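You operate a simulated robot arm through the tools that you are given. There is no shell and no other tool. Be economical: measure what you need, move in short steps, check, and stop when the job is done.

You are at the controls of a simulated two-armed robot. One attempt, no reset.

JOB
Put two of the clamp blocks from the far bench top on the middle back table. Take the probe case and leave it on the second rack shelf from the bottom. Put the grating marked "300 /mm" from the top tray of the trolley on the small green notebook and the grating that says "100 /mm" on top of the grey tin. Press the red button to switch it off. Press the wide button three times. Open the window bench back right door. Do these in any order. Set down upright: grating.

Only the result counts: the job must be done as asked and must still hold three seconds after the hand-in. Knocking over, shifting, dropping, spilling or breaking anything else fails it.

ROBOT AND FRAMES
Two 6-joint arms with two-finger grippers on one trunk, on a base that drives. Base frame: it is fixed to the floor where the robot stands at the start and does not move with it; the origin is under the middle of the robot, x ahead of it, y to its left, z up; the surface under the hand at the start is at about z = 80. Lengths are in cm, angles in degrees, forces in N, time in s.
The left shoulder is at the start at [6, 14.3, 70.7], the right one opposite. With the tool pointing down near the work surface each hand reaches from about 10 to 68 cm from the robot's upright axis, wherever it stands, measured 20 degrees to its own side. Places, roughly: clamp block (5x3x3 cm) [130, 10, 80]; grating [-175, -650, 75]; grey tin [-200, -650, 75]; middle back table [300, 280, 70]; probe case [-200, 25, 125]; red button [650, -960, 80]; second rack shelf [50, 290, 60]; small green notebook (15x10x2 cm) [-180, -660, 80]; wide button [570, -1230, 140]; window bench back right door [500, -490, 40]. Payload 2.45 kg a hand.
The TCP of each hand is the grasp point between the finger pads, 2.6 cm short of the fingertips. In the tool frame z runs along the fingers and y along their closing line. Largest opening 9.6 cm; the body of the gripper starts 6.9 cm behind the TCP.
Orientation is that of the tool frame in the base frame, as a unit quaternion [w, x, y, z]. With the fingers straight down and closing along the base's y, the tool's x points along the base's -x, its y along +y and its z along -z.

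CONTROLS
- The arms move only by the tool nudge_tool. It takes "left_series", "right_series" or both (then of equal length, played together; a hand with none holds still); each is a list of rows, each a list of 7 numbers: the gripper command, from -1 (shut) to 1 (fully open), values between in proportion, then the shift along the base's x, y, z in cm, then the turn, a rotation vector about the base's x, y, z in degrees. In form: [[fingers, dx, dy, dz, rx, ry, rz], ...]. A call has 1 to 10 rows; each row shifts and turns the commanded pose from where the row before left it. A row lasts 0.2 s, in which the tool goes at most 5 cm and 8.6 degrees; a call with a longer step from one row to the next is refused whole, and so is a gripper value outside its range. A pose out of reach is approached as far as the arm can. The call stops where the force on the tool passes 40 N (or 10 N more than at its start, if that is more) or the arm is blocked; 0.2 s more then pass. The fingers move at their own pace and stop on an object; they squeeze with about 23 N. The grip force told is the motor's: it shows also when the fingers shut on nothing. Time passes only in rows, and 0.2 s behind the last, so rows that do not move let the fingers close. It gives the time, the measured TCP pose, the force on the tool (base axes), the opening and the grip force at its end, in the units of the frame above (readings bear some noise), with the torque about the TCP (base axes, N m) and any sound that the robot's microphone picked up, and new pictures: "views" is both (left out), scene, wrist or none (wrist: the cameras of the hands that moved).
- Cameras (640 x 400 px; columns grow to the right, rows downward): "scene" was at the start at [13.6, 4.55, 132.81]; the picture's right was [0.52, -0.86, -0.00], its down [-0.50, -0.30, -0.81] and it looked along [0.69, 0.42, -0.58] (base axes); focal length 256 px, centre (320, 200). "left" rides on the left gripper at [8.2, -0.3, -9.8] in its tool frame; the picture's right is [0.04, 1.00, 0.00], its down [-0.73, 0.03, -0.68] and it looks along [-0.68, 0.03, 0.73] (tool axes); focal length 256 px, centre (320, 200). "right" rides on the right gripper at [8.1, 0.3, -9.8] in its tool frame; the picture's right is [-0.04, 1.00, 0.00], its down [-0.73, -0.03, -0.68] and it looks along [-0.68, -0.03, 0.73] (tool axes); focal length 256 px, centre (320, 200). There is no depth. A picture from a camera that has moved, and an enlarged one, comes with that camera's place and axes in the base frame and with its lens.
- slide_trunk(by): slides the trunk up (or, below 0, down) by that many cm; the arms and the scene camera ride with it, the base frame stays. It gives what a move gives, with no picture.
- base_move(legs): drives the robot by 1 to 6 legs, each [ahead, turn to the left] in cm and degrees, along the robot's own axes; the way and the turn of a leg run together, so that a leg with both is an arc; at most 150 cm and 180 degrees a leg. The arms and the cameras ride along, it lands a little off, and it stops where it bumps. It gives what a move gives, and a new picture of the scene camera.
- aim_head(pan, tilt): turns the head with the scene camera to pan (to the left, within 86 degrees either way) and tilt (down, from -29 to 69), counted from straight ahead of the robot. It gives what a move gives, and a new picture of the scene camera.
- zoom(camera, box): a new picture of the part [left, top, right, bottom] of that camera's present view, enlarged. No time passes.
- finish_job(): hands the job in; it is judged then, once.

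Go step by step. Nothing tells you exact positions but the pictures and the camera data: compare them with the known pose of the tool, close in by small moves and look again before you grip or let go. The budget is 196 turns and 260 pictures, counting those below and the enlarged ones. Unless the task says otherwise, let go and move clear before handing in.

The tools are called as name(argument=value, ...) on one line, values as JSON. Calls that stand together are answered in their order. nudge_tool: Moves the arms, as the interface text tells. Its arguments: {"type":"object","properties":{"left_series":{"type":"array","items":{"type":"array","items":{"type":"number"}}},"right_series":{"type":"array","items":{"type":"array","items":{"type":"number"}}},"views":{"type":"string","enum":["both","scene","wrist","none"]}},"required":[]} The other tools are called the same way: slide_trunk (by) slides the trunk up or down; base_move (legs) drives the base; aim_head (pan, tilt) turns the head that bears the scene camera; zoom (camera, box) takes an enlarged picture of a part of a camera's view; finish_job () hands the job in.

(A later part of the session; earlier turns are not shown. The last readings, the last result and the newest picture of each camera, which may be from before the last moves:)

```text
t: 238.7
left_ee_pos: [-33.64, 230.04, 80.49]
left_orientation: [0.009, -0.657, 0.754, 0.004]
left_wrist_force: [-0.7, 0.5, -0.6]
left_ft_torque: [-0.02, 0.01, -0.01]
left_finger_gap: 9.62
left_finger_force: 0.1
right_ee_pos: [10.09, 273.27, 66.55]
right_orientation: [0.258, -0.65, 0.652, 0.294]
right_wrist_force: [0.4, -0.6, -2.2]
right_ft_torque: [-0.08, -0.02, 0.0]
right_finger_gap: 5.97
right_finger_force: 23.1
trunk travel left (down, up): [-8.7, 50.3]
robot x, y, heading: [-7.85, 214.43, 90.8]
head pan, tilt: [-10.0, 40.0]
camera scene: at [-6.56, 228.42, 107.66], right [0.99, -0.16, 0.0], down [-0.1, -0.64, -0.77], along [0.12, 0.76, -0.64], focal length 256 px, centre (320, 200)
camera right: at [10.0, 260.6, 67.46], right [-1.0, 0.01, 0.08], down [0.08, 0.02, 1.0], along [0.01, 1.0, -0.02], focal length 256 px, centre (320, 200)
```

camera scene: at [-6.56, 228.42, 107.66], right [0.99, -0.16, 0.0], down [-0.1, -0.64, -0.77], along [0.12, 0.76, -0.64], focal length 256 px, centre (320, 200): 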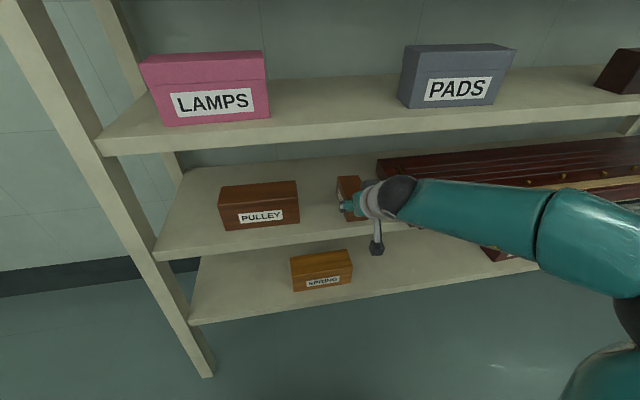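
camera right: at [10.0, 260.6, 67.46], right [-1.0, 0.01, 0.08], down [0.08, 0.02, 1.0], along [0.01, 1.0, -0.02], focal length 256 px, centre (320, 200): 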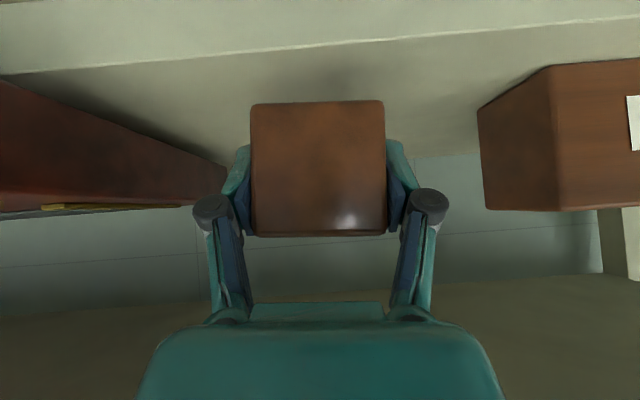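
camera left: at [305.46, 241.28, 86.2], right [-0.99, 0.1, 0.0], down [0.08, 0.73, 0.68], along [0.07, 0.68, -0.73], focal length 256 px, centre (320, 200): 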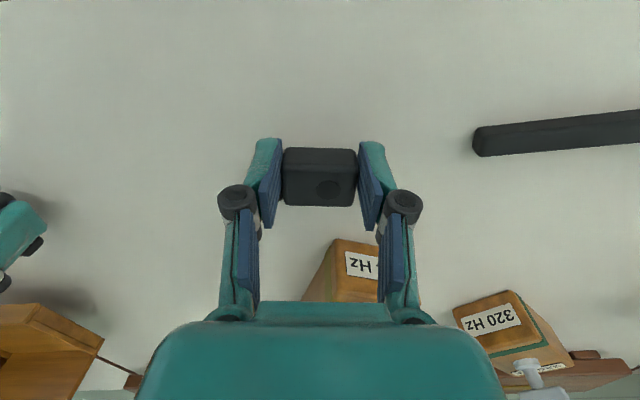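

Shelf edge at y≈272. Move in 3.5 more, then lower until contact.

nudge_tool(right_series=[[-1, 0, 2, 0, 0, 0, 0], [-1, 0, 1.5, 0, 0, 0, 0], [-1, 0, 0, -1.2, 0, 0, 0], [-1, 0, 0, -0.6, 0, 0, 0], [-1, 0, 0, -0.4, 0, 0, 0], [-1, 0, 0, -0.4, 0, 0, 0], [-1, 0, 0, -0.4, 0, 0, 0], [-1, 0, 0, -0.4, 0, 0, 0], [-1, 0, 0, 0, 0, 0, 0]], views="wrist")

```text
t: 240.7
left_ee_pos: [-33.67, 229.95, 80.5]
left_orientation: [0.008, -0.657, 0.754, 0.004]
left_wrist_force: [0.0, 0.3, -0.3]
left_ft_torque: [0.01, -0.04, -0.01]
left_finger_gap: 9.61
left_finger_force: 0.1
right_ee_pos: [10.1, 276.9, 63.5]
right_orientation: [0.259, -0.649, 0.651, 0.296]
right_wrist_force: [-2.1, 2.4, 15.3]
right_ft_torque: [-0.03, -0.36, 0.17]
right_finger_gap: 6.03
right_finger_force: 22.9
trunk travel left (down, up): [-8.7, 50.3]
robot x, y, heading: [-8.13, 213.86, 90.7]
head pan, tilt: [-10.0, 40.0]
camera right: at [10.1, 264.09, 64.31], right [-1.0, 0.01, 0.08], down [0.08, 0.02, 1.0], along [0.01, 1.0, -0.02], focal length 256 px, centre (320, 200)
```

right: 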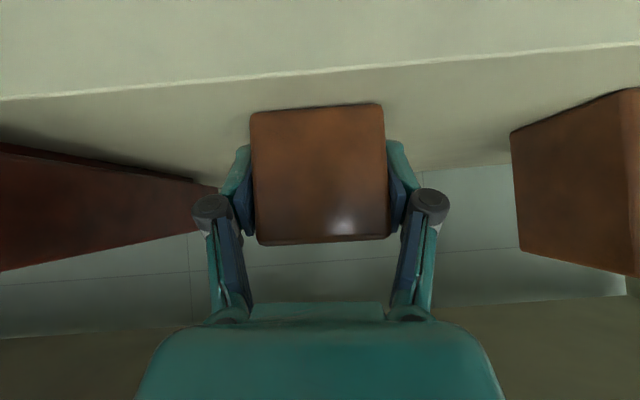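

Box rests on the shelf (15 N). Release and withdraw.

nudge_tool(right_series=[[-1, 0, 0, 0.3, 0, 0, 0], [0.6, 0, 0, 0, 0, 0, 0], [0.6, 0, 0, 0, 0, 0, 0], [0.6, 0, 0, 0.3, 0, 0, 0], [0.6, 0, -2.5, 0.3, 0, 0, 0], [0.6, 0, -3, 0, 0, 0, 0], [0.6, 0, -4, 0, 0, 0, 0], [0.6, 0, -4, 0, 0, 0, 0], [0.6, 0, -4, 1, 0, 0, 0], [0.6, 0, -4, 2, 0, 0, 0]], views="both")

```text
t: 242.9
left_ee_pos: [-33.59, 229.92, 80.39]
left_orientation: [0.009, -0.658, 0.753, 0.005]
left_wrist_force: [-0.4, -0.2, 0.1]
left_ft_torque: [-0.06, -0.02, -0.02]
left_finger_gap: 9.6
left_finger_force: 0.1
right_ee_pos: [9.96, 255.38, 66.94]
right_orientation: [0.257, -0.649, 0.652, 0.295]
right_wrist_force: [-0.4, -0.9, -0.6]
right_ft_torque: [-0.04, 0.03, -0.04]
right_finger_gap: 7.69
right_finger_force: 0.0
trunk travel left (down, up): [-8.7, 50.3]
robot x, y, heading: [-7.69, 213.96, 90.7]
head pan, tilt: [-10.0, 40.0]
camera scene: at [-6.57, 228.41, 107.66], right [0.99, -0.16, 0.0], down [-0.1, -0.63, -0.77], along [0.12, 0.76, -0.64], focal length 256 px, centre (320, 200)
camera right: at [10.02, 242.72, 67.93], right [-1.0, 0.01, 0.08], down [0.08, 0.02, 1.0], along [0.01, 1.0, -0.02], focal length 256 px, centre (320, 200)
```

scene: 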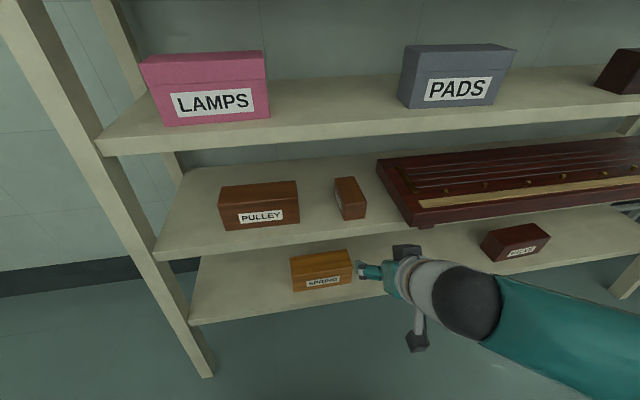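
right: 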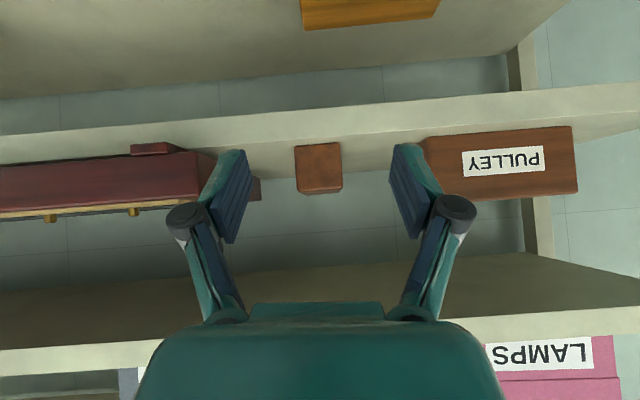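

Probe case rests on the second shelf. Now restore the right hand to pointing down, back away and look.

nudge_tool(right_series=[[1, 0, -3, 2, 0, 0, 0], [1, 0, -3, 3, 0, 0, 0], [1, 0, -3, 3, -8.6, 0, 0], [1, 0, 0, 3, -8.6, 0, 0], [1, 0, 0, 3, -8.6, 0, 0], [1, 0, 0, 3, -8.6, 0, 0], [1, 0, 0, 0, -8.6, 0, 0]], views="none")

base_move(legs=[[-50, 0], [0, -5.5], [-150, 0], [-150, 0], [-150, 0], [-100, 0]])

slide_trunk(by=24.5)

aim_head(pan=86, tilt=18)

```text
t: 244.5
left_ee_pos: [-33.78, 230.05, 80.63]
left_orientation: [0.008, -0.657, 0.754, 0.004]
left_wrist_force: [0.1, -0.5, -0.1]
left_ft_torque: [0.01, -0.01, 0.01]
left_finger_gap: 9.6
left_finger_force: 0.1
right_ee_pos: [9.98, 246.36, 84.08]
right_orientation: [0.0, -0.699, 0.714, 0.034]
right_wrist_force: [0.5, -0.1, -0.6]
right_ft_torque: [0.02, 0.01, 0.01]
right_finger_gap: 9.58
right_finger_force: 0.1
trunk travel left (down, up): [-8.7, 50.3]
robot x, y, heading: [-7.75, 213.79, 90.8]
head pan, tilt: [-10.0, 40.0]
```

```text
t: 274.2
left_ee_pos: [-69.04, -365.5, 80.53]
left_orientation: [0.009, -0.629, 0.778, 0.004]
left_wrist_force: [0.2, 0.1, 0.4]
left_ft_torque: [-0.01, 0.0, 0.0]
left_finger_gap: 9.58
left_finger_force: 0.1
right_ee_pos: [-24.28, -352.39, 84.1]
right_orientation: [0.004, -0.671, 0.741, 0.035]
right_wrist_force: [0.1, 1.2, -0.5]
right_ft_torque: [0.02, 0.02, 0.01]
right_finger_gap: 9.58
right_finger_force: 0.1
trunk travel left (down, up): [-8.7, 50.3]
robot x, y, heading: [-44.67, -383.47, 86.5]
head pan, tilt: [-10.0, 40.0]
camera scene: at [-42.15, -369.13, 107.66], right [0.97, -0.23, 0.0], down [-0.15, -0.63, -0.77], along [0.18, 0.75, -0.64], focal length 256 px, centre (320, 200)
```

scene: 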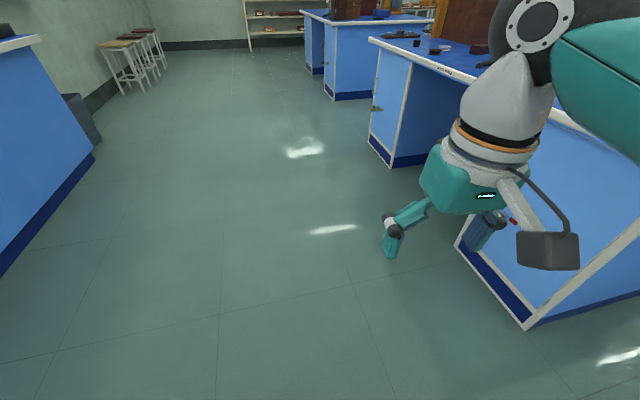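

```text
t: 276.8
left_ee_pos: [-69.06, -365.55, 105.06]
left_orientation: [0.008, -0.628, 0.778, 0.004]
left_wrist_force: [0.2, 0.1, 0.1]
left_ft_torque: [-0.03, 0.0, 0.02]
left_finger_gap: 9.59
left_finger_force: 0.2
right_ee_pos: [-24.27, -352.38, 108.66]
right_orientation: [0.004, -0.671, 0.741, 0.034]
right_wrist_force: [0.1, 0.5, -0.1]
right_ft_torque: [-0.03, -0.02, -0.01]
right_finger_gap: 9.59
right_finger_force: 0.1
trunk travel left (down, up): [-33.2, 25.8]
robot x, y, heading: [-44.12, -383.45, 86.4]
head pan, tilt: [-10.0, 40.0]
```

```text
t: 278.5
left_ee_pos: [-69.05, -365.63, 105.0]
left_orientation: [0.008, -0.628, 0.778, 0.004]
left_wrist_force: [0.2, -0.1, -0.2]
left_ft_torque: [0.02, -0.04, 0.0]
left_finger_gap: 9.61
left_finger_force: 0.1
right_ee_pos: [-24.29, -352.42, 108.63]
right_orientation: [0.004, -0.671, 0.74, 0.035]
right_wrist_force: [0.0, 0.7, -0.2]
right_ft_torque: [-0.01, 0.0, -0.03]
right_finger_gap: 9.63
right_finger_force: 0.0
trunk travel left (down, up): [-33.2, 25.8]
robot x, y, heading: [-44.8, -383.18, 86.4]
head pan, tilt: [85.9, 18.0]
camera scene: at [-53.37, -376.19, 135.63], right [0.13, 0.99, 0.0], down [0.31, -0.04, -0.95], along [-0.94, 0.12, -0.31], focal length 256 px, centre (320, 200)
```

scene: 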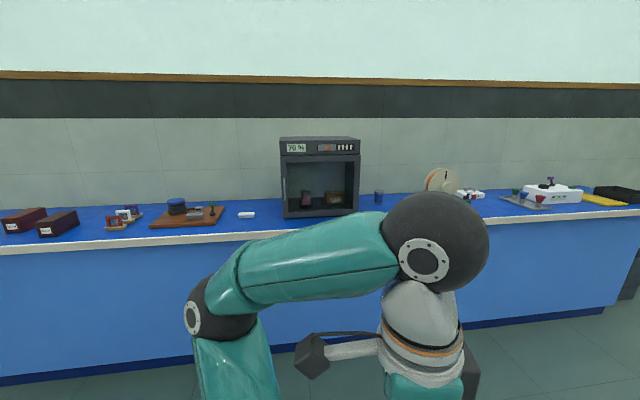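

Continue south toward the trolley and turn to face west.

base_move(legs=[[-150, 0], [-40, 0], [0, 45], [0, 38]])

aim_head(pan=40, tilt=25)

```text
t: 292.2
left_ee_pos: [-78.75, -592.4, 105.07]
left_orientation: [-0.005, 0.979, -0.204, -0.009]
left_wrist_force: [0.1, -0.1, -1.1]
left_ft_torque: [0.0, 0.02, -0.03]
left_finger_gap: 9.6
left_finger_force: 0.1
right_ee_pos: [-82.74, -545.97, 108.8]
right_orientation: [0.019, 0.989, -0.146, -0.03]
right_wrist_force: [-0.7, 0.1, 0.3]
right_ft_torque: [0.01, -0.02, -0.03]
right_finger_gap: 9.61
right_finger_force: 0.0
trunk travel left (down, up): [-33.2, 25.8]
robot x, y, heading: [-56.19, -570.13, 165.3]
head pan, tilt: [85.9, 18.0]
stopped in leg 4: the robot was blocked; the commanded pose is now the measured one
camera scene: at [-64.49, -577.25, 135.63], right [-0.95, 0.32, 0.0], down [0.1, 0.29, -0.95], along [-0.3, -0.9, -0.31], focal length 256 px, centre (320, 200)
```

scene: 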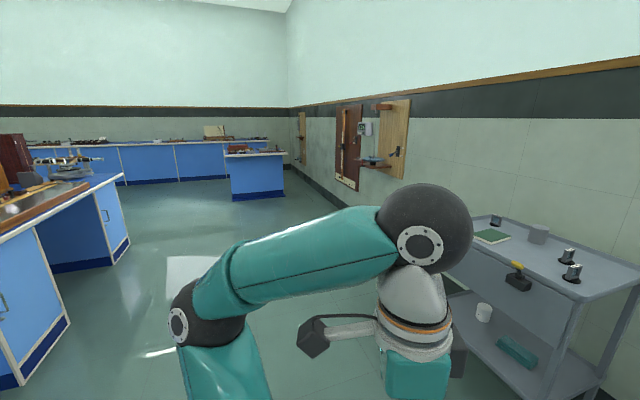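

```text
t: 293.3
left_ee_pos: [-78.76, -592.42, 104.95]
left_orientation: [-0.004, 0.979, -0.204, -0.008]
left_wrist_force: [-0.8, 0.8, -0.4]
left_ft_torque: [0.02, -0.02, 0.01]
left_finger_gap: 9.62
left_finger_force: 0.0
right_ee_pos: [-82.74, -545.88, 108.69]
right_orientation: [0.019, 0.988, -0.148, -0.03]
right_wrist_force: [-0.9, -0.6, 1.4]
right_ft_torque: [0.03, 0.0, -0.02]
right_finger_gap: 9.59
right_finger_force: 0.0
trunk travel left (down, up): [-33.2, 25.8]
robot x, y, heading: [-55.62, -570.05, 165.4]
head pan, tilt: [40.0, 25.0]
camera scene: at [-69.84, -572.38, 134.5], right [-0.43, 0.9, 0.0], down [0.38, 0.18, -0.91], along [-0.82, -0.39, -0.42], focal length 256 px, centre (320, 200)
```

scene: 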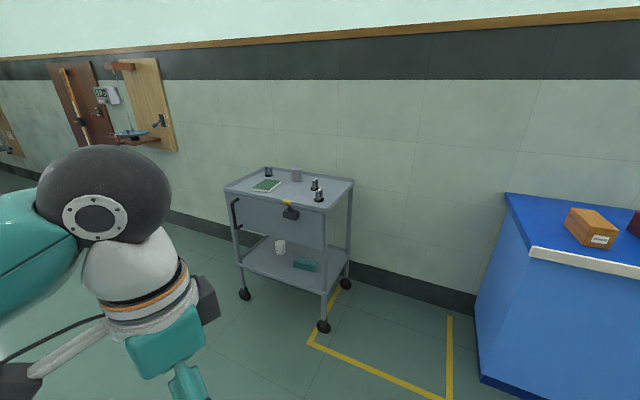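

The trolley carries notebook, grey tin and three small gratings. Zoom in.

zoom(camera="scene", box=[215, 155, 365, 250])

```text
4.21 times, centred on (290, 202) of scene
camera zoom: at [-69.84, -572.38, 134.5], right [-0.43, 0.9, 0.0], down [0.38, 0.18, -0.91], along [-0.82, -0.39, -0.42], focal length 1077 px, centre (446, 190)
```

zoom: 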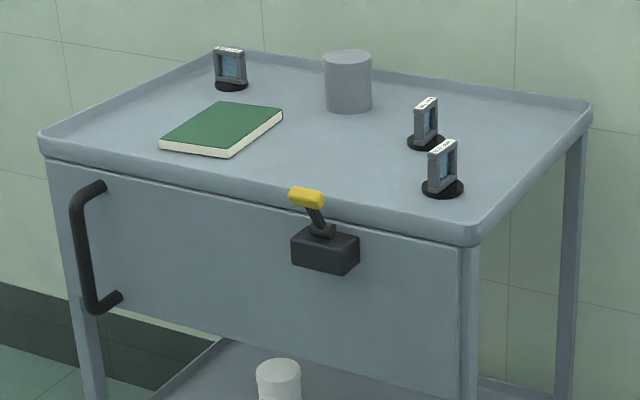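

Tray spans x -212…-167, y -678…-615; gratings near [-178,-624], [-191,-633], [-199,-671]; tin [-199,-650]; notebook [-180,-658]. Drive in front of it.

base_move(legs=[[0, 40], [0, 20], [92, 0], [0, -45]])

aim_head(pan=0, tilt=38)

```text
t: 303.9
left_ee_pos: [-137.2, -663.63, 105.05]
left_orientation: [-0.003, 0.997, -0.079, -0.008]
left_wrist_force: [0.4, 0.4, 0.1]
left_ft_torque: [0.0, 0.03, 0.0]
left_finger_gap: 9.58
left_finger_force: 0.1
right_ee_pos: [-152.54, -619.63, 108.72]
right_orientation: [0.023, 0.999, -0.023, -0.026]
right_wrist_force: [-0.4, 0.4, -0.3]
right_ft_torque: [0.0, -0.03, 0.03]
right_finger_gap: 9.58
right_finger_force: 0.0
trunk travel left (down, up): [-33.2, 25.8]
robot x, y, heading: [-120.36, -637.5, 180.2]
head pan, tilt: [40.0, 25.0]
camera scene: at [-133.52, -643.17, 134.49], right [-0.64, 0.77, 0.0], down [0.32, 0.27, -0.91], along [-0.69, -0.58, -0.42], focal length 256 px, centre (320, 200)
```

scene: 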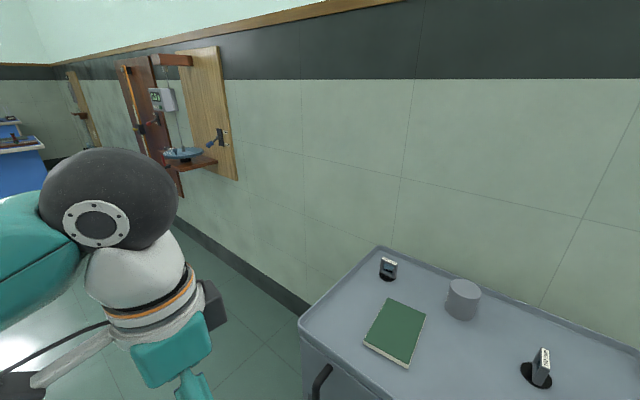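

```text
t: 305.0
left_ee_pos: [-137.27, -663.65, 105.22]
left_orientation: [-0.003, 0.997, -0.081, -0.008]
left_wrist_force: [0.0, -0.9, -0.9]
left_ft_torque: [0.02, 0.01, 0.04]
left_finger_gap: 9.63
left_finger_force: 0.2
right_ee_pos: [-152.6, -619.64, 108.72]
right_orientation: [0.023, 0.999, -0.023, -0.025]
right_wrist_force: [0.2, -0.1, 1.0]
right_ft_torque: [0.01, -0.01, -0.01]
right_finger_gap: 9.6
right_finger_force: 0.0
trunk travel left (down, up): [-33.2, 25.8]
robot x, y, heading: [-120.83, -637.16, 179.9]
head pan, tilt: [0.0, 38.0]
camera scene: at [-135.06, -637.26, 132.46], right [0.0, 1.0, 0.0], down [0.62, 0.0, -0.79], along [-0.79, 0.0, -0.62], focal length 256 px, centre (320, 200)
```

scene: 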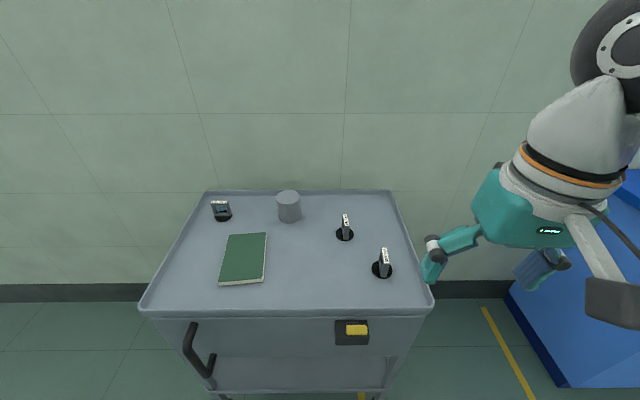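

Zoom on the gratings to read the labels.

zoom(camera="scene", box=[325, 205, 405, 285])

zoom(camera="scene", box=[200, 185, 280, 235])

```text
5.00 times, centred on (365, 245) of scene
camera zoom: at [-135.06, -637.26, 132.46], right [0.0, 1.0, 0.0], down [0.62, 0.0, -0.79], along [-0.79, 0.0, -0.62], focal length 1279 px, centre (95, -25)
```

zoom: 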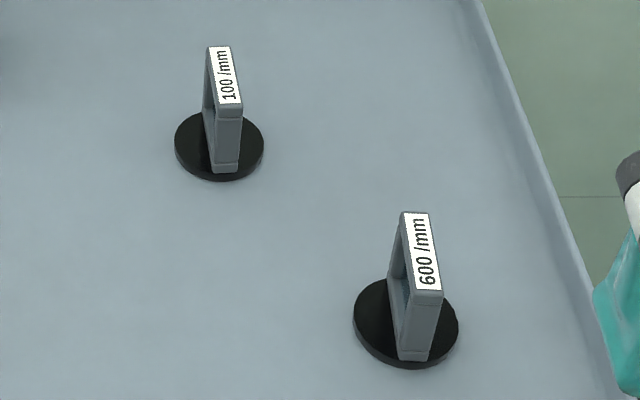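

```text
8.00 times, centred on (240, 210) of scene
camera zoom: at [-135.06, -637.26, 132.46], right [0.0, 1.0, 0.0], down [0.62, 0.0, -0.79], along [-0.79, 0.0, -0.62], focal length 2047 px, centre (960, 120)
```

zoom: 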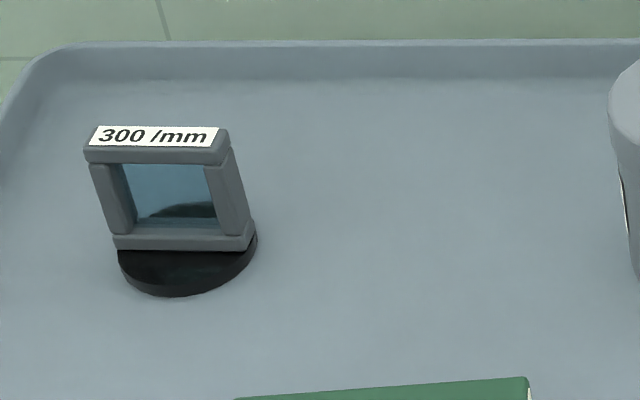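

300 /mm is the back-left one ([-194.5,-667]), 100 /mm at [-187,-630]; 600 stays. Shift the robot to about [-131,-650] and raise the trunk.

base_move(legs=[[0, 44], [16, 0], [0, -44]])

slide_trunk(by=16)

aim_head(pan=0, tilt=45)

```text
t: 311.0
left_ee_pos: [-148.13, -675.19, 105.07]
left_orientation: [-0.003, 0.997, -0.071, -0.008]
left_wrist_force: [0.2, 0.0, 0.1]
left_ft_torque: [0.0, -0.04, 0.02]
left_finger_gap: 9.58
left_finger_force: 0.2
right_ee_pos: [-164.36, -631.46, 108.73]
right_orientation: [0.023, 0.999, -0.015, -0.026]
right_wrist_force: [-0.4, -1.1, -0.1]
right_ft_torque: [0.03, 0.01, 0.0]
right_finger_gap: 9.62
right_finger_force: 0.2
trunk travel left (down, up): [-33.2, 25.8]
robot x, y, heading: [-131.73, -649.52, -179.3]
head pan, tilt: [0.0, 38.0]
camera scene: at [-146.51, -649.73, 132.46], right [-0.02, 1.0, 0.0], down [0.62, 0.01, -0.79], along [-0.79, -0.01, -0.62], focal length 256 px, centre (320, 200)
```

scene: 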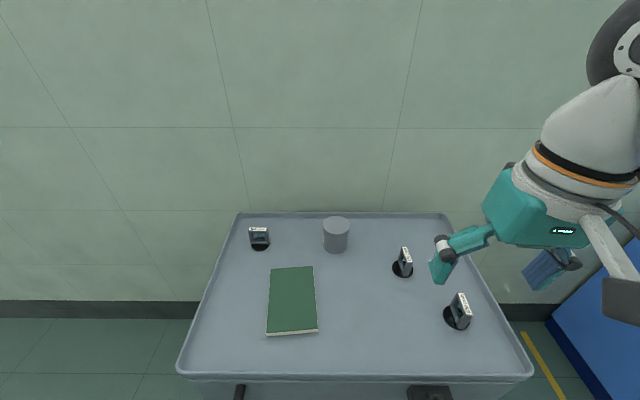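

```text
t: 312.8
left_ee_pos: [-148.29, -675.25, 121.08]
left_orientation: [-0.004, 0.997, -0.073, -0.008]
left_wrist_force: [0.4, -0.3, 0.5]
left_ft_torque: [-0.02, -0.03, -0.01]
left_finger_gap: 9.61
left_finger_force: 0.0
right_ee_pos: [-164.3, -631.35, 124.75]
right_orientation: [0.023, 0.999, -0.015, -0.026]
right_wrist_force: [-0.3, -0.2, 0.1]
right_ft_torque: [0.02, -0.01, 0.01]
right_finger_gap: 9.61
right_finger_force: 0.1
trunk travel left (down, up): [-49.2, 9.8]
robot x, y, heading: [-131.74, -649.62, -179.1]
head pan, tilt: [0.0, 38.0]
```

```text
t: 313.5
left_ee_pos: [-148.03, -675.23, 121.01]
left_orientation: [-0.003, 0.997, -0.072, -0.009]
left_wrist_force: [0.0, 0.5, 0.6]
left_ft_torque: [-0.01, 0.04, 0.02]
left_finger_gap: 9.6
left_finger_force: 0.1
right_ee_pos: [-164.25, -631.35, 124.77]
right_orientation: [0.023, 0.999, -0.016, -0.026]
right_wrist_force: [0.0, -0.3, 0.2]
right_ft_torque: [0.0, -0.03, -0.01]
right_finger_gap: 9.58
right_finger_force: 0.0
trunk travel left (down, up): [-49.2, 9.8]
robot x, y, heading: [-131.59, -649.07, -178.8]
head pan, tilt: [0.0, 45.0]
camera scene: at [-145.99, -649.72, 147.44], right [-0.02, 1.0, 0.0], down [0.71, 0.01, -0.71], along [-0.71, -0.01, -0.71], focal length 256 px, centre (320, 200)
```

scene: 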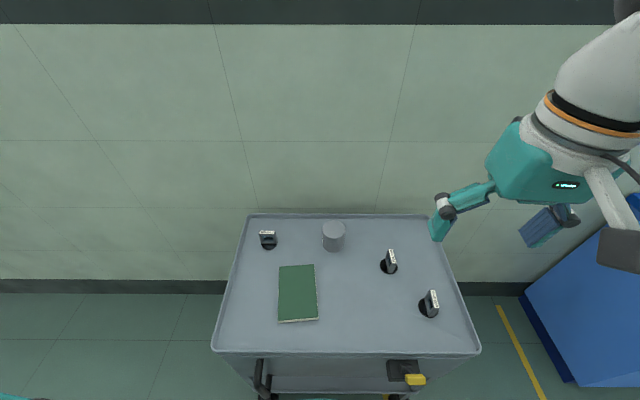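

Refined: 300 /mm at [-192.5,-666.6] (top z≈86), 100 /mm at [-186,-630], tin centre [-194.3,-646.3] top z≈87, notebook centre [-177,-656]. Move the left hand above the 300 /mm grating.

nudge_tool(left_series=[[1, -4.1, 0.86, -2.5, 0, 0, 0], [1, -4.1, 0.86, -2.5, 0, 0, 0], [1, -4.1, 0.86, -2.5, 0, 0, 0], [1, -4.1, 0.86, -2.5, 0, 0, 0], [1, -4.1, 0.86, -2.5, 0, 0, 0], [1, -4.1, 0.86, -2.5, 0, 0, 0], [1, -4.1, 0.86, -2.5, 0, 0, 0], [1, -4.1, 0.86, -2.5, 0, 0, 0], [1, -4.1, 0.86, -2.5, 0, 0, 0], [1, -2, 0.86, -4, 0, 0, 0]], views="both")

```text
t: 315.7
left_ee_pos: [-187.15, -666.73, 94.64]
left_orientation: [-0.004, 0.997, -0.072, -0.009]
left_wrist_force: [0.1, -0.6, 0.5]
left_ft_torque: [-0.03, -0.03, 0.0]
left_finger_gap: 9.61
left_finger_force: 0.1
right_ee_pos: [-164.4, -631.32, 124.74]
right_orientation: [0.023, 0.999, -0.015, -0.025]
right_wrist_force: [0.8, 0.1, 0.0]
right_ft_torque: [0.03, -0.01, -0.04]
right_finger_gap: 9.57
right_finger_force: 0.0
trunk travel left (down, up): [-49.2, 9.8]
robot x, y, heading: [-131.63, -649.46, -178.9]
head pan, tilt: [0.0, 45.0]
camera scene: at [-146.13, -649.72, 147.42], right [-0.02, 1.0, 0.0], down [0.71, 0.01, -0.71], along [-0.71, -0.01, -0.71], focal length 256 px, centre (320, 200)
camera left: at [-178.9, -667.69, 104.39], right [-0.1, -0.99, -0.01], down [-0.72, 0.07, 0.69], along [-0.69, 0.08, -0.72], focal length 256 px, centre (320, 200)
```

scene: 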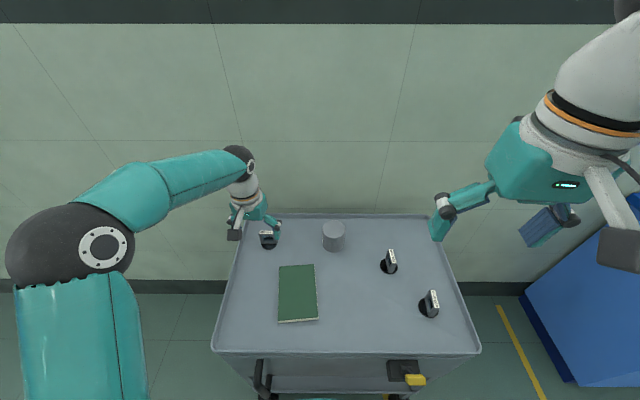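
left: 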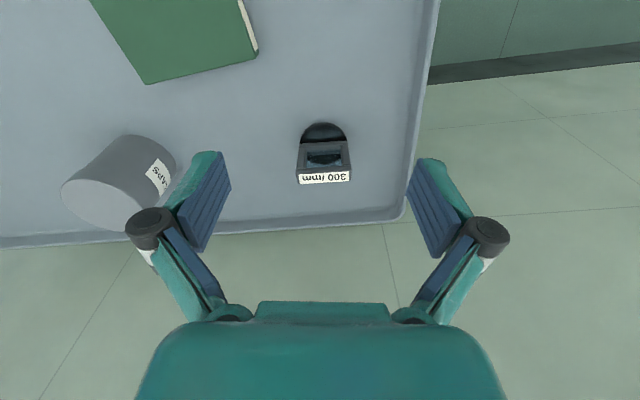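

Grating's centre ≈[-193, -666.4], top z≈87. Descend around its side bars and grip.

nudge_tool(left_series=[[0.6, -3, 0.1, -1, 0, 0, 0], [0.6, -2.9, 0.2, -1, 0, 0, 0], [0.6, 0, 0, -2, 0, 0, 0], [0.6, 0, 0, 0, 0, 0, 0]], views="wrist")

```text
t: 316.7
left_ee_pos: [-193.1, -666.28, 90.64]
left_orientation: [-0.003, 0.997, -0.074, -0.008]
left_wrist_force: [0.3, -0.5, -0.1]
left_ft_torque: [0.0, 0.03, 0.0]
left_finger_gap: 7.67
left_finger_force: 0.1
right_ee_pos: [-164.32, -631.43, 124.79]
right_orientation: [0.023, 0.999, -0.015, -0.026]
right_wrist_force: [-0.7, -0.9, 0.2]
right_ft_torque: [-0.01, -0.02, -0.01]
right_finger_gap: 9.58
right_finger_force: 0.0
trunk travel left (down, up): [-49.2, 9.8]
robot x, y, heading: [-131.77, -649.41, -179.0]
head pan, tilt: [0.0, 45.0]
camera left: at [-184.79, -667.22, 100.36], right [-0.1, -0.99, -0.01], down [-0.72, 0.07, 0.69], along [-0.69, 0.08, -0.72], focal length 256 px, centre (320, 200)
```

left: 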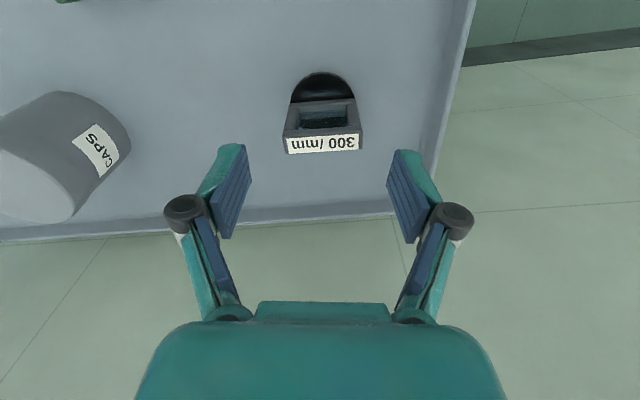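

Aligned. Lower and grip.

nudge_tool(left_series=[[0.6, 0, -0.1, -2.5, 0, 0, 0], [0.6, 0, 0, -2.5, 0, 0, 0], [0.6, 0, 0, -0.7, 0, 0, 0], [0.6, 0, 0, 0, 0, 0, 0], [-1, 0, 0, 0, 0, 0, 0], [-1, 0, 0, 0, 0, 0, 0], [-1, 0, 0, 0, 0, 0, 0]], views="wrist")

```text
t: 318.3
left_ee_pos: [-193.08, -666.4, 85.02]
left_orientation: [-0.004, 0.997, -0.072, -0.009]
left_wrist_force: [0.6, 1.1, -0.6]
left_ft_torque: [0.04, -0.01, 0.01]
left_finger_gap: 5.02
left_finger_force: 22.7
right_ee_pos: [-164.3, -631.39, 124.78]
right_orientation: [0.024, 0.999, -0.015, -0.025]
right_wrist_force: [-0.7, 0.3, -0.2]
right_ft_torque: [0.02, -0.01, 0.0]
right_finger_gap: 9.6
right_finger_force: 0.1
trunk travel left (down, up): [-49.2, 9.8]
robot x, y, heading: [-131.87, -649.54, -179.0]
head pan, tilt: [0.0, 45.0]
camera left: at [-184.75, -667.39, 94.62], right [-0.1, -0.99, -0.01], down [-0.72, 0.07, 0.69], along [-0.69, 0.08, -0.72], focal length 256 px, centre (320, 200)
```

left: 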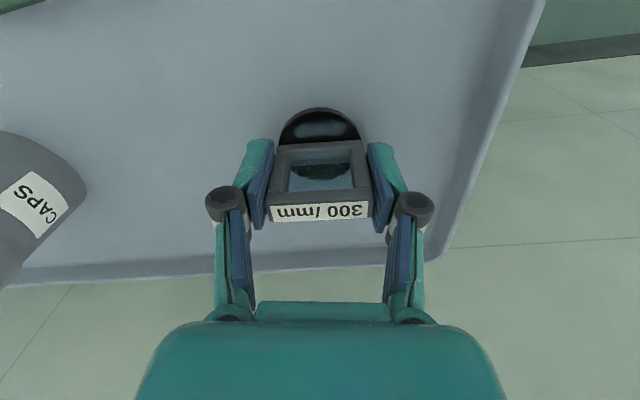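

Gripped. Lift and carry over the notebook's centre.

nudge_tool(left_series=[[-1, 0, 0, 2, 0, 0, 0], [-1, 0, 0, 3, 0, 0, 0], [-1, 3, 2, 1, 0, 0, 0], [-1, 3.5, 2.5, 0, 0, 0, 0], [-1, 3.5, 2.5, 0, 0, 0, 0], [-1, 3.3, 2, 0, 0, 0, 0], [-1, 3, 1.4, 0, 0, 0, 0], [-1, 0, 0, 0, 0, 0, 0]], views="both")

```text
t: 320.1
left_ee_pos: [-176.65, -655.96, 91.19]
left_orientation: [-0.004, 0.997, -0.072, -0.008]
left_wrist_force: [0.0, 0.3, -1.4]
left_ft_torque: [0.04, -0.02, 0.02]
left_finger_gap: 5.05
left_finger_force: 22.6
right_ee_pos: [-164.31, -631.4, 124.8]
right_orientation: [0.024, 0.999, -0.016, -0.026]
right_wrist_force: [0.3, 0.0, 0.7]
right_ft_torque: [0.02, -0.03, 0.01]
right_finger_gap: 9.58
right_finger_force: 0.0
trunk travel left (down, up): [-49.2, 9.8]
robot x, y, heading: [-131.88, -649.33, -179.2]
head pan, tilt: [0.0, 45.0]
camera scene: at [-146.11, -649.74, 147.42], right [-0.02, 1.0, 0.0], down [0.71, 0.01, -0.71], along [-0.71, -0.01, -0.71], focal length 256 px, centre (320, 200)
camera left: at [-168.46, -656.94, 100.88], right [-0.1, -0.99, -0.01], down [-0.72, 0.07, 0.69], along [-0.69, 0.08, -0.72], focal length 256 px, centre (320, 200)
```

scene: 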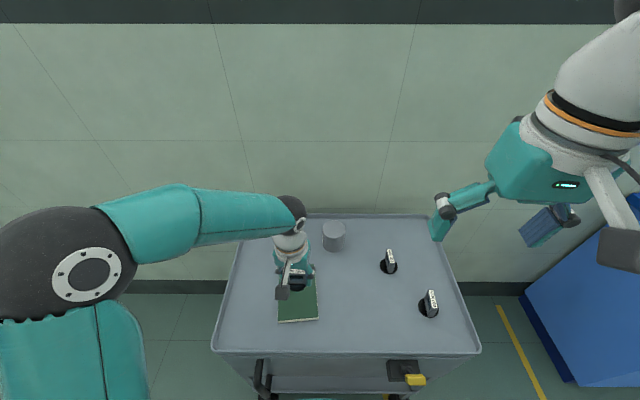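
left: 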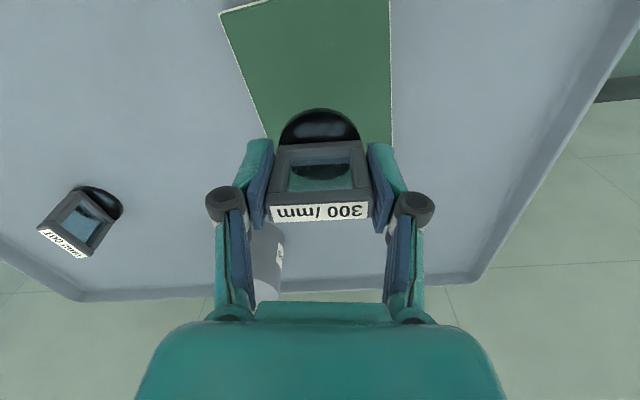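

Over the notebook's centre (shift 0.8 back). Lower gently to contact.

nudge_tool(left_series=[[-1, -0.8, 0, -1.5, 0, 0, 0], [-1, 0, 0, -1.5, 0, 0, 0], [-1, 0, 0, -0.4, 0, 0, 0], [-1, 0, 0, -0.3, 0, 0, 0], [-1, 0, 0, -0.3, 0, 0, 0], [-1, 0, 0, -0.3, 0, 0, 0], [-1, 0, 0, 0, 0, 0, 0]], views="wrist")

```text
t: 321.7
left_ee_pos: [-177.39, -656.08, 86.7]
left_orientation: [-0.006, 0.997, -0.072, -0.009]
left_wrist_force: [0.3, 0.3, -0.6]
left_ft_torque: [0.0, 0.01, 0.0]
left_finger_gap: 5.05
left_finger_force: 22.8
right_ee_pos: [-164.37, -631.37, 124.71]
right_orientation: [0.023, 0.999, -0.015, -0.026]
right_wrist_force: [0.3, -0.3, -0.4]
right_ft_torque: [0.0, -0.01, 0.01]
right_finger_gap: 9.62
right_finger_force: 0.0
trunk travel left (down, up): [-49.2, 9.8]
robot x, y, heading: [-131.86, -649.24, -179.2]
head pan, tilt: [0.0, 45.0]
camera left: at [-169.17, -656.93, 96.32], right [-0.1, -0.99, -0.01], down [-0.72, 0.07, 0.69], along [-0.69, 0.08, -0.72], focal length 256 px, centre (320, 200)
```

left: 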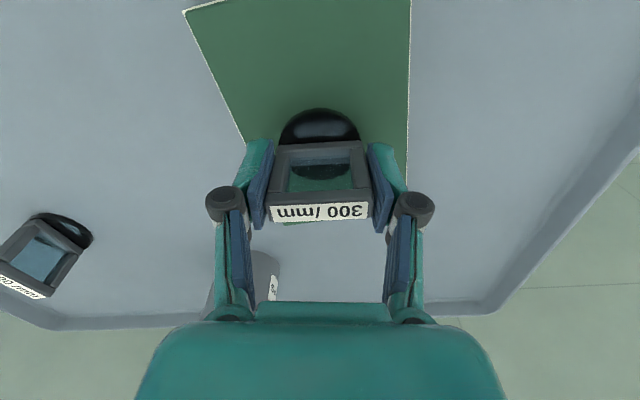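

Almost in contact. One more small step, then release and lift straight up.

nudge_tool(left_series=[[-1, 0, 0, -0.25, 0, 0, 0], [-1, 0, 0, 0, 0, 0, 0]], views="none")

```text
t: 322.3
left_ee_pos: [-177.37, -656.06, 86.56]
left_orientation: [-0.003, 0.997, -0.071, -0.009]
left_wrist_force: [2.3, 0.2, 6.3]
left_ft_torque: [0.0, -0.08, 0.01]
left_finger_gap: 5.02
left_finger_force: 23.2
right_ee_pos: [-164.26, -631.46, 124.87]
right_orientation: [0.023, 0.999, -0.015, -0.026]
right_wrist_force: [0.3, 0.8, -0.1]
right_ft_torque: [0.03, -0.01, 0.02]
right_finger_gap: 9.63
right_finger_force: 0.1
trunk travel left (down, up): [-49.2, 9.8]
robot x, y, heading: [-131.66, -649.57, -178.9]
head pan, tilt: [0.0, 45.0]
```

Contact confirmed. Release, lift, and withdraw the left hand.

nudge_tool(left_series=[[0.6, 0, 0, 0, 0, 0, 0], [0.6, 0, 0, 0, 0, 0, 0], [0.6, 0, 0, 2, 0, 0, 0], [0.6, 0, 0, 3, 0, 0, 0], [0.6, 0, 0, 4, 0, 0, 0], [0.6, 0, 0, 4.5, 0, 0, 0], [0.6, 0, 0, 4.5, 0, 0, 0], [0.6, 3.5, -3, 1.5, 0, 0, 0], [0.6, 3.5, -3, 1, 0, 0, 0], [0.6, 4, -2.5, 1, 0, 0, 0]], views="scene")

```text
t: 324.5
left_ee_pos: [-166.45, -664.42, 108.16]
left_orientation: [-0.004, 0.997, -0.071, -0.01]
left_wrist_force: [0.9, -0.3, 0.5]
left_ft_torque: [-0.01, 0.03, 0.01]
left_finger_gap: 7.65
left_finger_force: 0.0
right_ee_pos: [-164.22, -631.41, 124.74]
right_orientation: [0.023, 0.999, -0.016, -0.026]
right_wrist_force: [0.7, 0.8, -0.8]
right_ft_torque: [-0.03, 0.0, 0.01]
right_finger_gap: 9.59
right_finger_force: 0.1
trunk travel left (down, up): [-49.2, 9.8]
robot x, y, heading: [-131.9, -649.52, -178.9]
head pan, tilt: [0.0, 45.0]
camera scene: at [-145.82, -649.8, 147.46], right [-0.02, 1.0, 0.0], down [0.71, 0.01, -0.71], along [-0.71, -0.01, -0.71], focal length 256 px, centre (320, 200)
```

scene: 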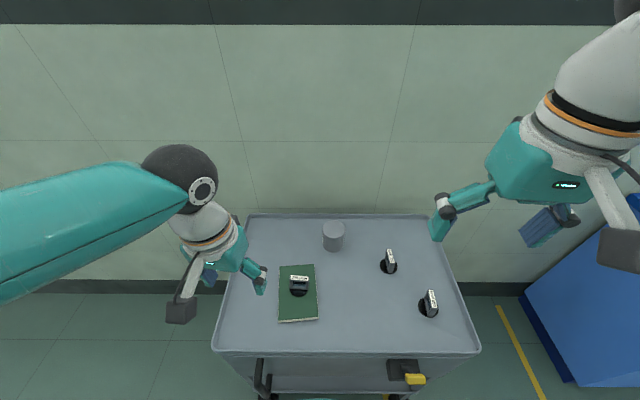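

300 /mm stands on the notebook. Raise the trunk 9 cm for reach, then bring the right hand over the 100 /mm grating.

slide_trunk(by=9)

nudge_tool(right_series=[[1, -2.2, 0.1, -4, 0, 0, 0], [1, -2.2, 0.1, -4, 0, 0, 0], [1, -2.2, 0.1, -4, 0, 0, 0], [1, -2.2, 0.1, -4, 0, 0, 0], [1, -2.2, 0.1, -4, 0, 0, 0], [1, -2.2, 0.1, -4, 0, 0, 0], [1, -2.2, 0.1, -4, 0, 0, 0], [1, -2.2, 0.1, -4, 0, 0, 0], [1, -2.2, 0.1, -4, 0, 0, 0], [1, 0, 0, -2, 0, 0, 0]], views="wrist")

```text
t: 325.8
left_ee_pos: [-166.58, -664.2, 117.11]
left_orientation: [-0.003, 0.997, -0.072, -0.008]
left_wrist_force: [-0.2, -0.5, 0.8]
left_ft_torque: [-0.01, -0.02, 0.01]
left_finger_gap: 7.68
left_finger_force: 0.1
right_ee_pos: [-164.33, -631.35, 133.72]
right_orientation: [0.023, 0.999, -0.015, -0.025]
right_wrist_force: [0.1, -0.1, 0.2]
right_ft_torque: [0.0, 0.02, 0.01]
right_finger_gap: 9.61
right_finger_force: 0.1
trunk travel left (down, up): [-58.2, 0.8]
robot x, y, heading: [-131.48, -649.28, -179.0]
head pan, tilt: [0.0, 45.0]
```

```text
t: 327.9
left_ee_pos: [-166.66, -664.31, 117.11]
left_orientation: [-0.003, 0.997, -0.072, -0.008]
left_wrist_force: [-0.1, -0.7, 0.3]
left_ft_torque: [0.02, 0.0, 0.01]
left_finger_gap: 7.68
left_finger_force: 0.0
right_ee_pos: [-184.16, -630.42, 95.72]
right_orientation: [0.023, 0.999, -0.015, -0.026]
right_wrist_force: [0.4, 0.0, -0.9]
right_ft_torque: [0.01, 0.01, 0.01]
right_finger_gap: 9.6
right_finger_force: 0.0
trunk travel left (down, up): [-58.2, 0.8]
robot x, y, heading: [-131.82, -649.86, -179.0]
head pan, tilt: [0.0, 45.0]
camera right: at [-175.34, -630.59, 105.14], right [-0.07, -1.0, 0.05], down [-0.69, 0.08, 0.71], along [-0.72, 0.01, -0.7], focal length 256 px, centre (320, 200)
```

right: 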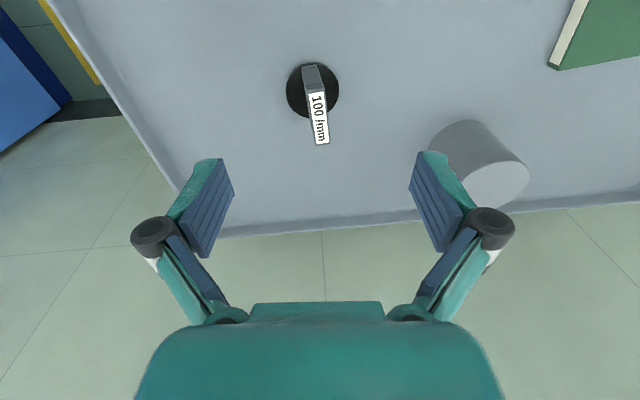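

The 100 /mm frame runs along x at [-185.6,-630.6]; I'll grip it across its thin side. Level the hand, centre and descend.

nudge_tool(right_series=[[0.4, -1.4, -0.2, -1, 2.6, -3, 0], [0.4, 0, 0, -3, 0, 0, 0], [0.4, 0, 0, 0, 0, 0, 0]], views="wrist")

```text
t: 328.8
left_ee_pos: [-166.52, -664.3, 117.03]
left_orientation: [-0.003, 0.997, -0.072, -0.008]
left_wrist_force: [0.3, -0.5, 0.3]
left_ft_torque: [0.02, -0.02, -0.01]
left_finger_gap: 7.67
left_finger_force: 0.1
right_ee_pos: [-185.6, -630.74, 91.76]
right_orientation: [0.0, 1.0, -0.014, 0.001]
right_wrist_force: [0.3, -0.4, -0.3]
right_ft_torque: [0.01, 0.02, 0.01]
right_finger_gap: 6.7
right_finger_force: 0.0
trunk travel left (down, up): [-58.2, 0.8]
robot x, y, heading: [-131.97, -649.45, -179.3]
head pan, tilt: [0.0, 45.0]
camera right: at [-177.28, -631.33, 101.55], right [-0.07, -1.0, 0.0], down [-0.73, 0.05, 0.68], along [-0.68, 0.05, -0.73], focal length 256 px, centre (320, 200)
```

right: 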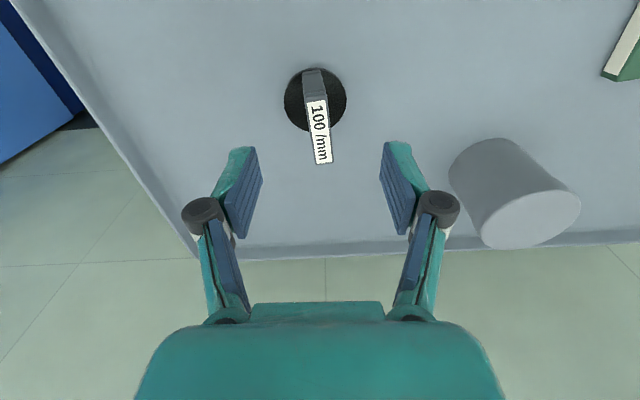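

Centred. Lower and grip.

nudge_tool(right_series=[[0.2, 0.3, 0.1, -2.5, 0, 0, 0], [0.2, 0, 0, -2.5, 0, 0, 0], [0.2, 0, 0, -1.5, 0, 0, 0], [0.2, 0, 0, 0, 0, 0, 0], [-1, 0, 0, 0, 0, 0, 0], [-1, 0, 0, 0, 0, 0, 0], [-1, 0, 0, 0, 0, 0, 0]], views="wrist")

```text
t: 330.4
left_ee_pos: [-166.68, -664.21, 117.1]
left_orientation: [-0.004, 0.997, -0.072, -0.008]
left_wrist_force: [0.2, -0.4, -0.8]
left_ft_torque: [-0.01, -0.04, 0.02]
left_finger_gap: 7.68
left_finger_force: 0.1
right_ee_pos: [-185.21, -630.61, 85.2]
right_orientation: [0.0, 1.0, -0.015, 0.0]
right_wrist_force: [0.1, 0.4, -0.1]
right_ft_torque: [0.0, -0.02, 0.03]
right_finger_gap: 1.34
right_finger_force: 22.8
trunk travel left (down, up): [-58.2, 0.8]
robot x, y, heading: [-131.98, -649.46, -178.9]
head pan, tilt: [0.0, 45.0]
camera right: at [-176.87, -631.16, 95.02], right [-0.07, -1.0, 0.0], down [-0.73, 0.05, 0.68], along [-0.68, 0.05, -0.73], focal length 256 px, centre (320, 200)
```

right: 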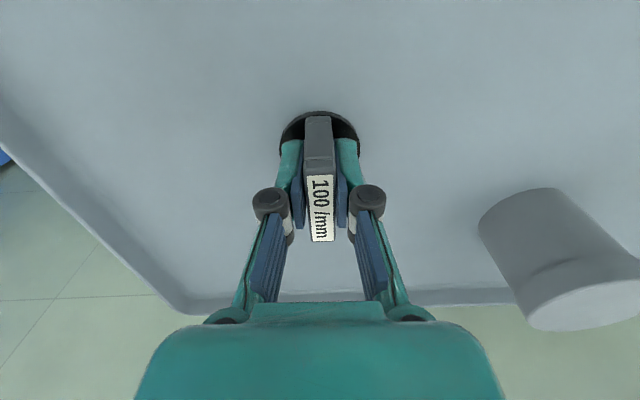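

Gripped. Lift above the tin and move beside it.

nudge_tool(right_series=[[-1, 0, 0, 3, 0, 0, 0], [-1, 0, 0, 4, 0, 0, 0], [-1, 0, 0, 4, 0, 0, 0], [-1, -1, -3, 0, 0, 0, 0], [-1, -1, -4, 0, 0, 0, 0], [-1, -2, -4, 0, 0, 0, 0], [-1, -2, -4, 0, 0, 0, 0], [-1, -2, -0.5, 0, 0, 0, 0], [-1, 0, 0, 0, 0, 0, 0]], views="both")

```text
t: 332.4
left_ee_pos: [-166.65, -664.36, 117.09]
left_orientation: [-0.004, 0.997, -0.072, -0.008]
left_wrist_force: [-0.1, 0.0, -0.9]
left_ft_torque: [0.01, -0.01, 0.01]
left_finger_gap: 7.71
left_finger_force: 0.1
right_ee_pos: [-193.04, -646.11, 96.1]
right_orientation: [-0.001, 1.0, -0.015, 0.0]
right_wrist_force: [-0.1, 0.1, -0.8]
right_ft_torque: [-0.01, 0.01, 0.02]
right_finger_gap: 1.35
right_finger_force: 23.5
trunk travel left (down, up): [-58.2, 0.8]
robot x, y, heading: [-132.23, -649.66, -179.1]
head pan, tilt: [0.0, 45.0]
camera scene: at [-146.02, -649.75, 156.43], right [-0.02, 1.0, 0.0], down [0.71, 0.01, -0.71], along [-0.71, -0.01, -0.71], focal length 256 px, centre (320, 200)
camera right: at [-184.81, -646.7, 105.94], right [-0.07, -1.0, 0.0], down [-0.73, 0.05, 0.68], along [-0.68, 0.05, -0.73], focal length 256 px, centre (320, 200)
```

scene: 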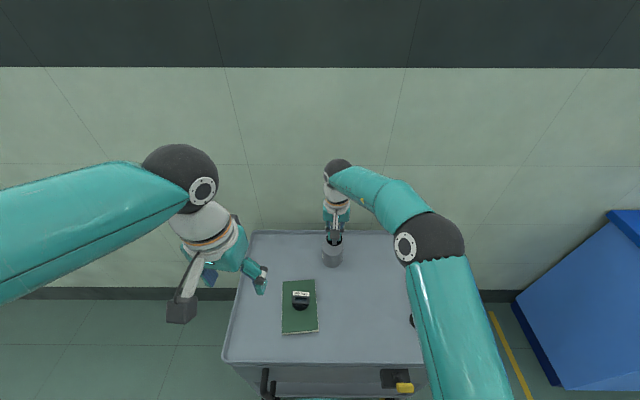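
right: 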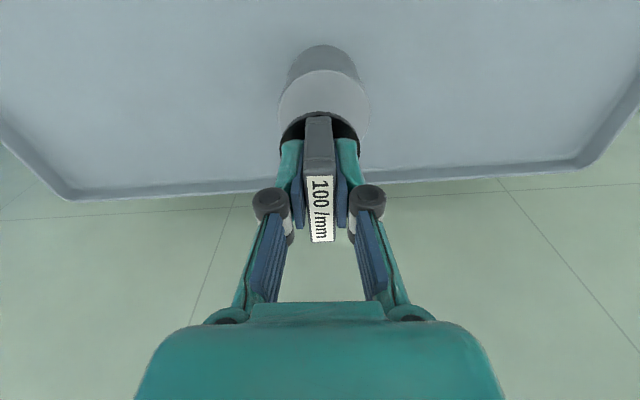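

Tin centre ≈[-193.6,-646.3]. Shift slightly and lower to contact.

nudge_tool(right_series=[[-1, -0.5, -0.2, -1, 0, 0, 0], [-1, 0, 0, -1.5, 0, 0, 0], [-1, 0, 0, -0.4, 0, 0, 0], [-1, 0, 0, -0.3, 0, 0, 0], [-1, 0, 0, 0, 0, 0, 0]], views="wrist")

```text
t: 333.6
left_ee_pos: [-166.59, -664.28, 117.01]
left_orientation: [-0.004, 0.997, -0.073, -0.008]
left_wrist_force: [-0.1, -0.7, -0.7]
left_ft_torque: [0.0, 0.04, 0.03]
left_finger_gap: 7.68
left_finger_force: 0.0
right_ee_pos: [-193.47, -646.35, 93.01]
right_orientation: [0.0, 1.0, -0.015, -0.001]
right_wrist_force: [-0.6, 0.1, -0.1]
right_ft_torque: [0.0, -0.01, -0.01]
right_finger_gap: 1.32
right_finger_force: 23.3
trunk travel left (down, up): [-58.2, 0.8]
robot x, y, heading: [-131.91, -649.44, -179.1]
head pan, tilt: [0.0, 45.0]
camera right: at [-185.34, -646.92, 102.79], right [-0.07, -1.0, 0.0], down [-0.73, 0.05, 0.68], along [-0.68, 0.05, -0.73], focal length 256 px, centre (320, 200)
```

right: 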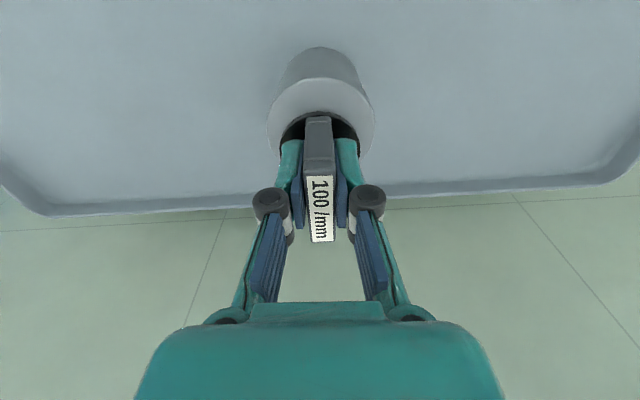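

Well centred on the tin. Continue lowering in tiny steps.

nudge_tool(right_series=[[-1, 0, 0, -0.25, 0, 0, 0], [-1, 0, 0, -0.25, 0, 0, 0], [-1, 0, 0, 0, 0, 0, 0]], views="none")

```text
t: 334.4
left_ee_pos: [-166.43, -664.22, 117.08]
left_orientation: [-0.004, 0.997, -0.071, -0.008]
left_wrist_force: [0.9, 0.7, -0.1]
left_ft_torque: [0.0, 0.0, 0.01]
left_finger_gap: 7.68
left_finger_force: 0.0
right_ee_pos: [-193.69, -646.37, 92.81]
right_orientation: [0.001, 1.0, -0.014, -0.002]
right_wrist_force: [-0.4, -0.7, 9.7]
right_ft_torque: [-0.01, 0.01, 0.01]
right_finger_gap: 1.34
right_finger_force: 22.7
trunk travel left (down, up): [-58.2, 0.8]
robot x, y, heading: [-131.67, -649.24, -179.1]
head pan, tilt: [0.0, 45.0]
```

Contact on the tin. Release and lift straight up.

nudge_tool(right_series=[[-1, 0, 0, 0.15, 0, 0, 0], [0.1, 0, 0, 0, 0, 0, 0], [0.1, 0, 0, 0, 0, 0, 0], [0.1, 0, 0, 0, 0, 0, 0], [0.1, 0, 0, 2, 0, 0, 0], [0.1, 0, 0, 2, 0, 0, 0], [0.1, 2, 0, 3, 0, 0, 0], [0.1, 3.5, 0, 3, 0, 0, 0], [0.1, 3.5, 2, 2.5, 0, 0, 0], [0.1, 3.5, 2, 2.5, 0, 0, 0]], views="scene")

```text
t: 336.6
left_ee_pos: [-166.39, -664.2, 117.22]
left_orientation: [-0.003, 0.997, -0.071, -0.01]
left_wrist_force: [-0.2, 0.3, 0.0]
left_ft_torque: [-0.01, 0.06, 0.0]
left_finger_gap: 7.68
left_finger_force: 0.0
right_ee_pos: [-181.21, -642.37, 107.8]
right_orientation: [0.002, 1.0, -0.016, -0.002]
right_wrist_force: [0.2, -0.5, -0.2]
right_ft_torque: [0.01, 0.04, -0.02]
right_finger_gap: 5.27
right_finger_force: 0.0
trunk travel left (down, up): [-58.2, 0.8]
robot x, y, heading: [-131.8, -649.32, -178.8]
head pan, tilt: [0.0, 45.0]
camera scene: at [-145.84, -649.67, 156.45], right [-0.02, 1.0, 0.0], down [0.71, 0.01, -0.71], along [-0.71, -0.01, -0.71], focal length 256 px, centre (320, 200)
```

scene: 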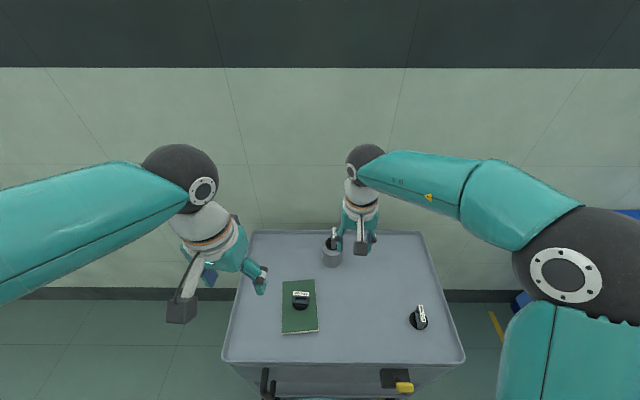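

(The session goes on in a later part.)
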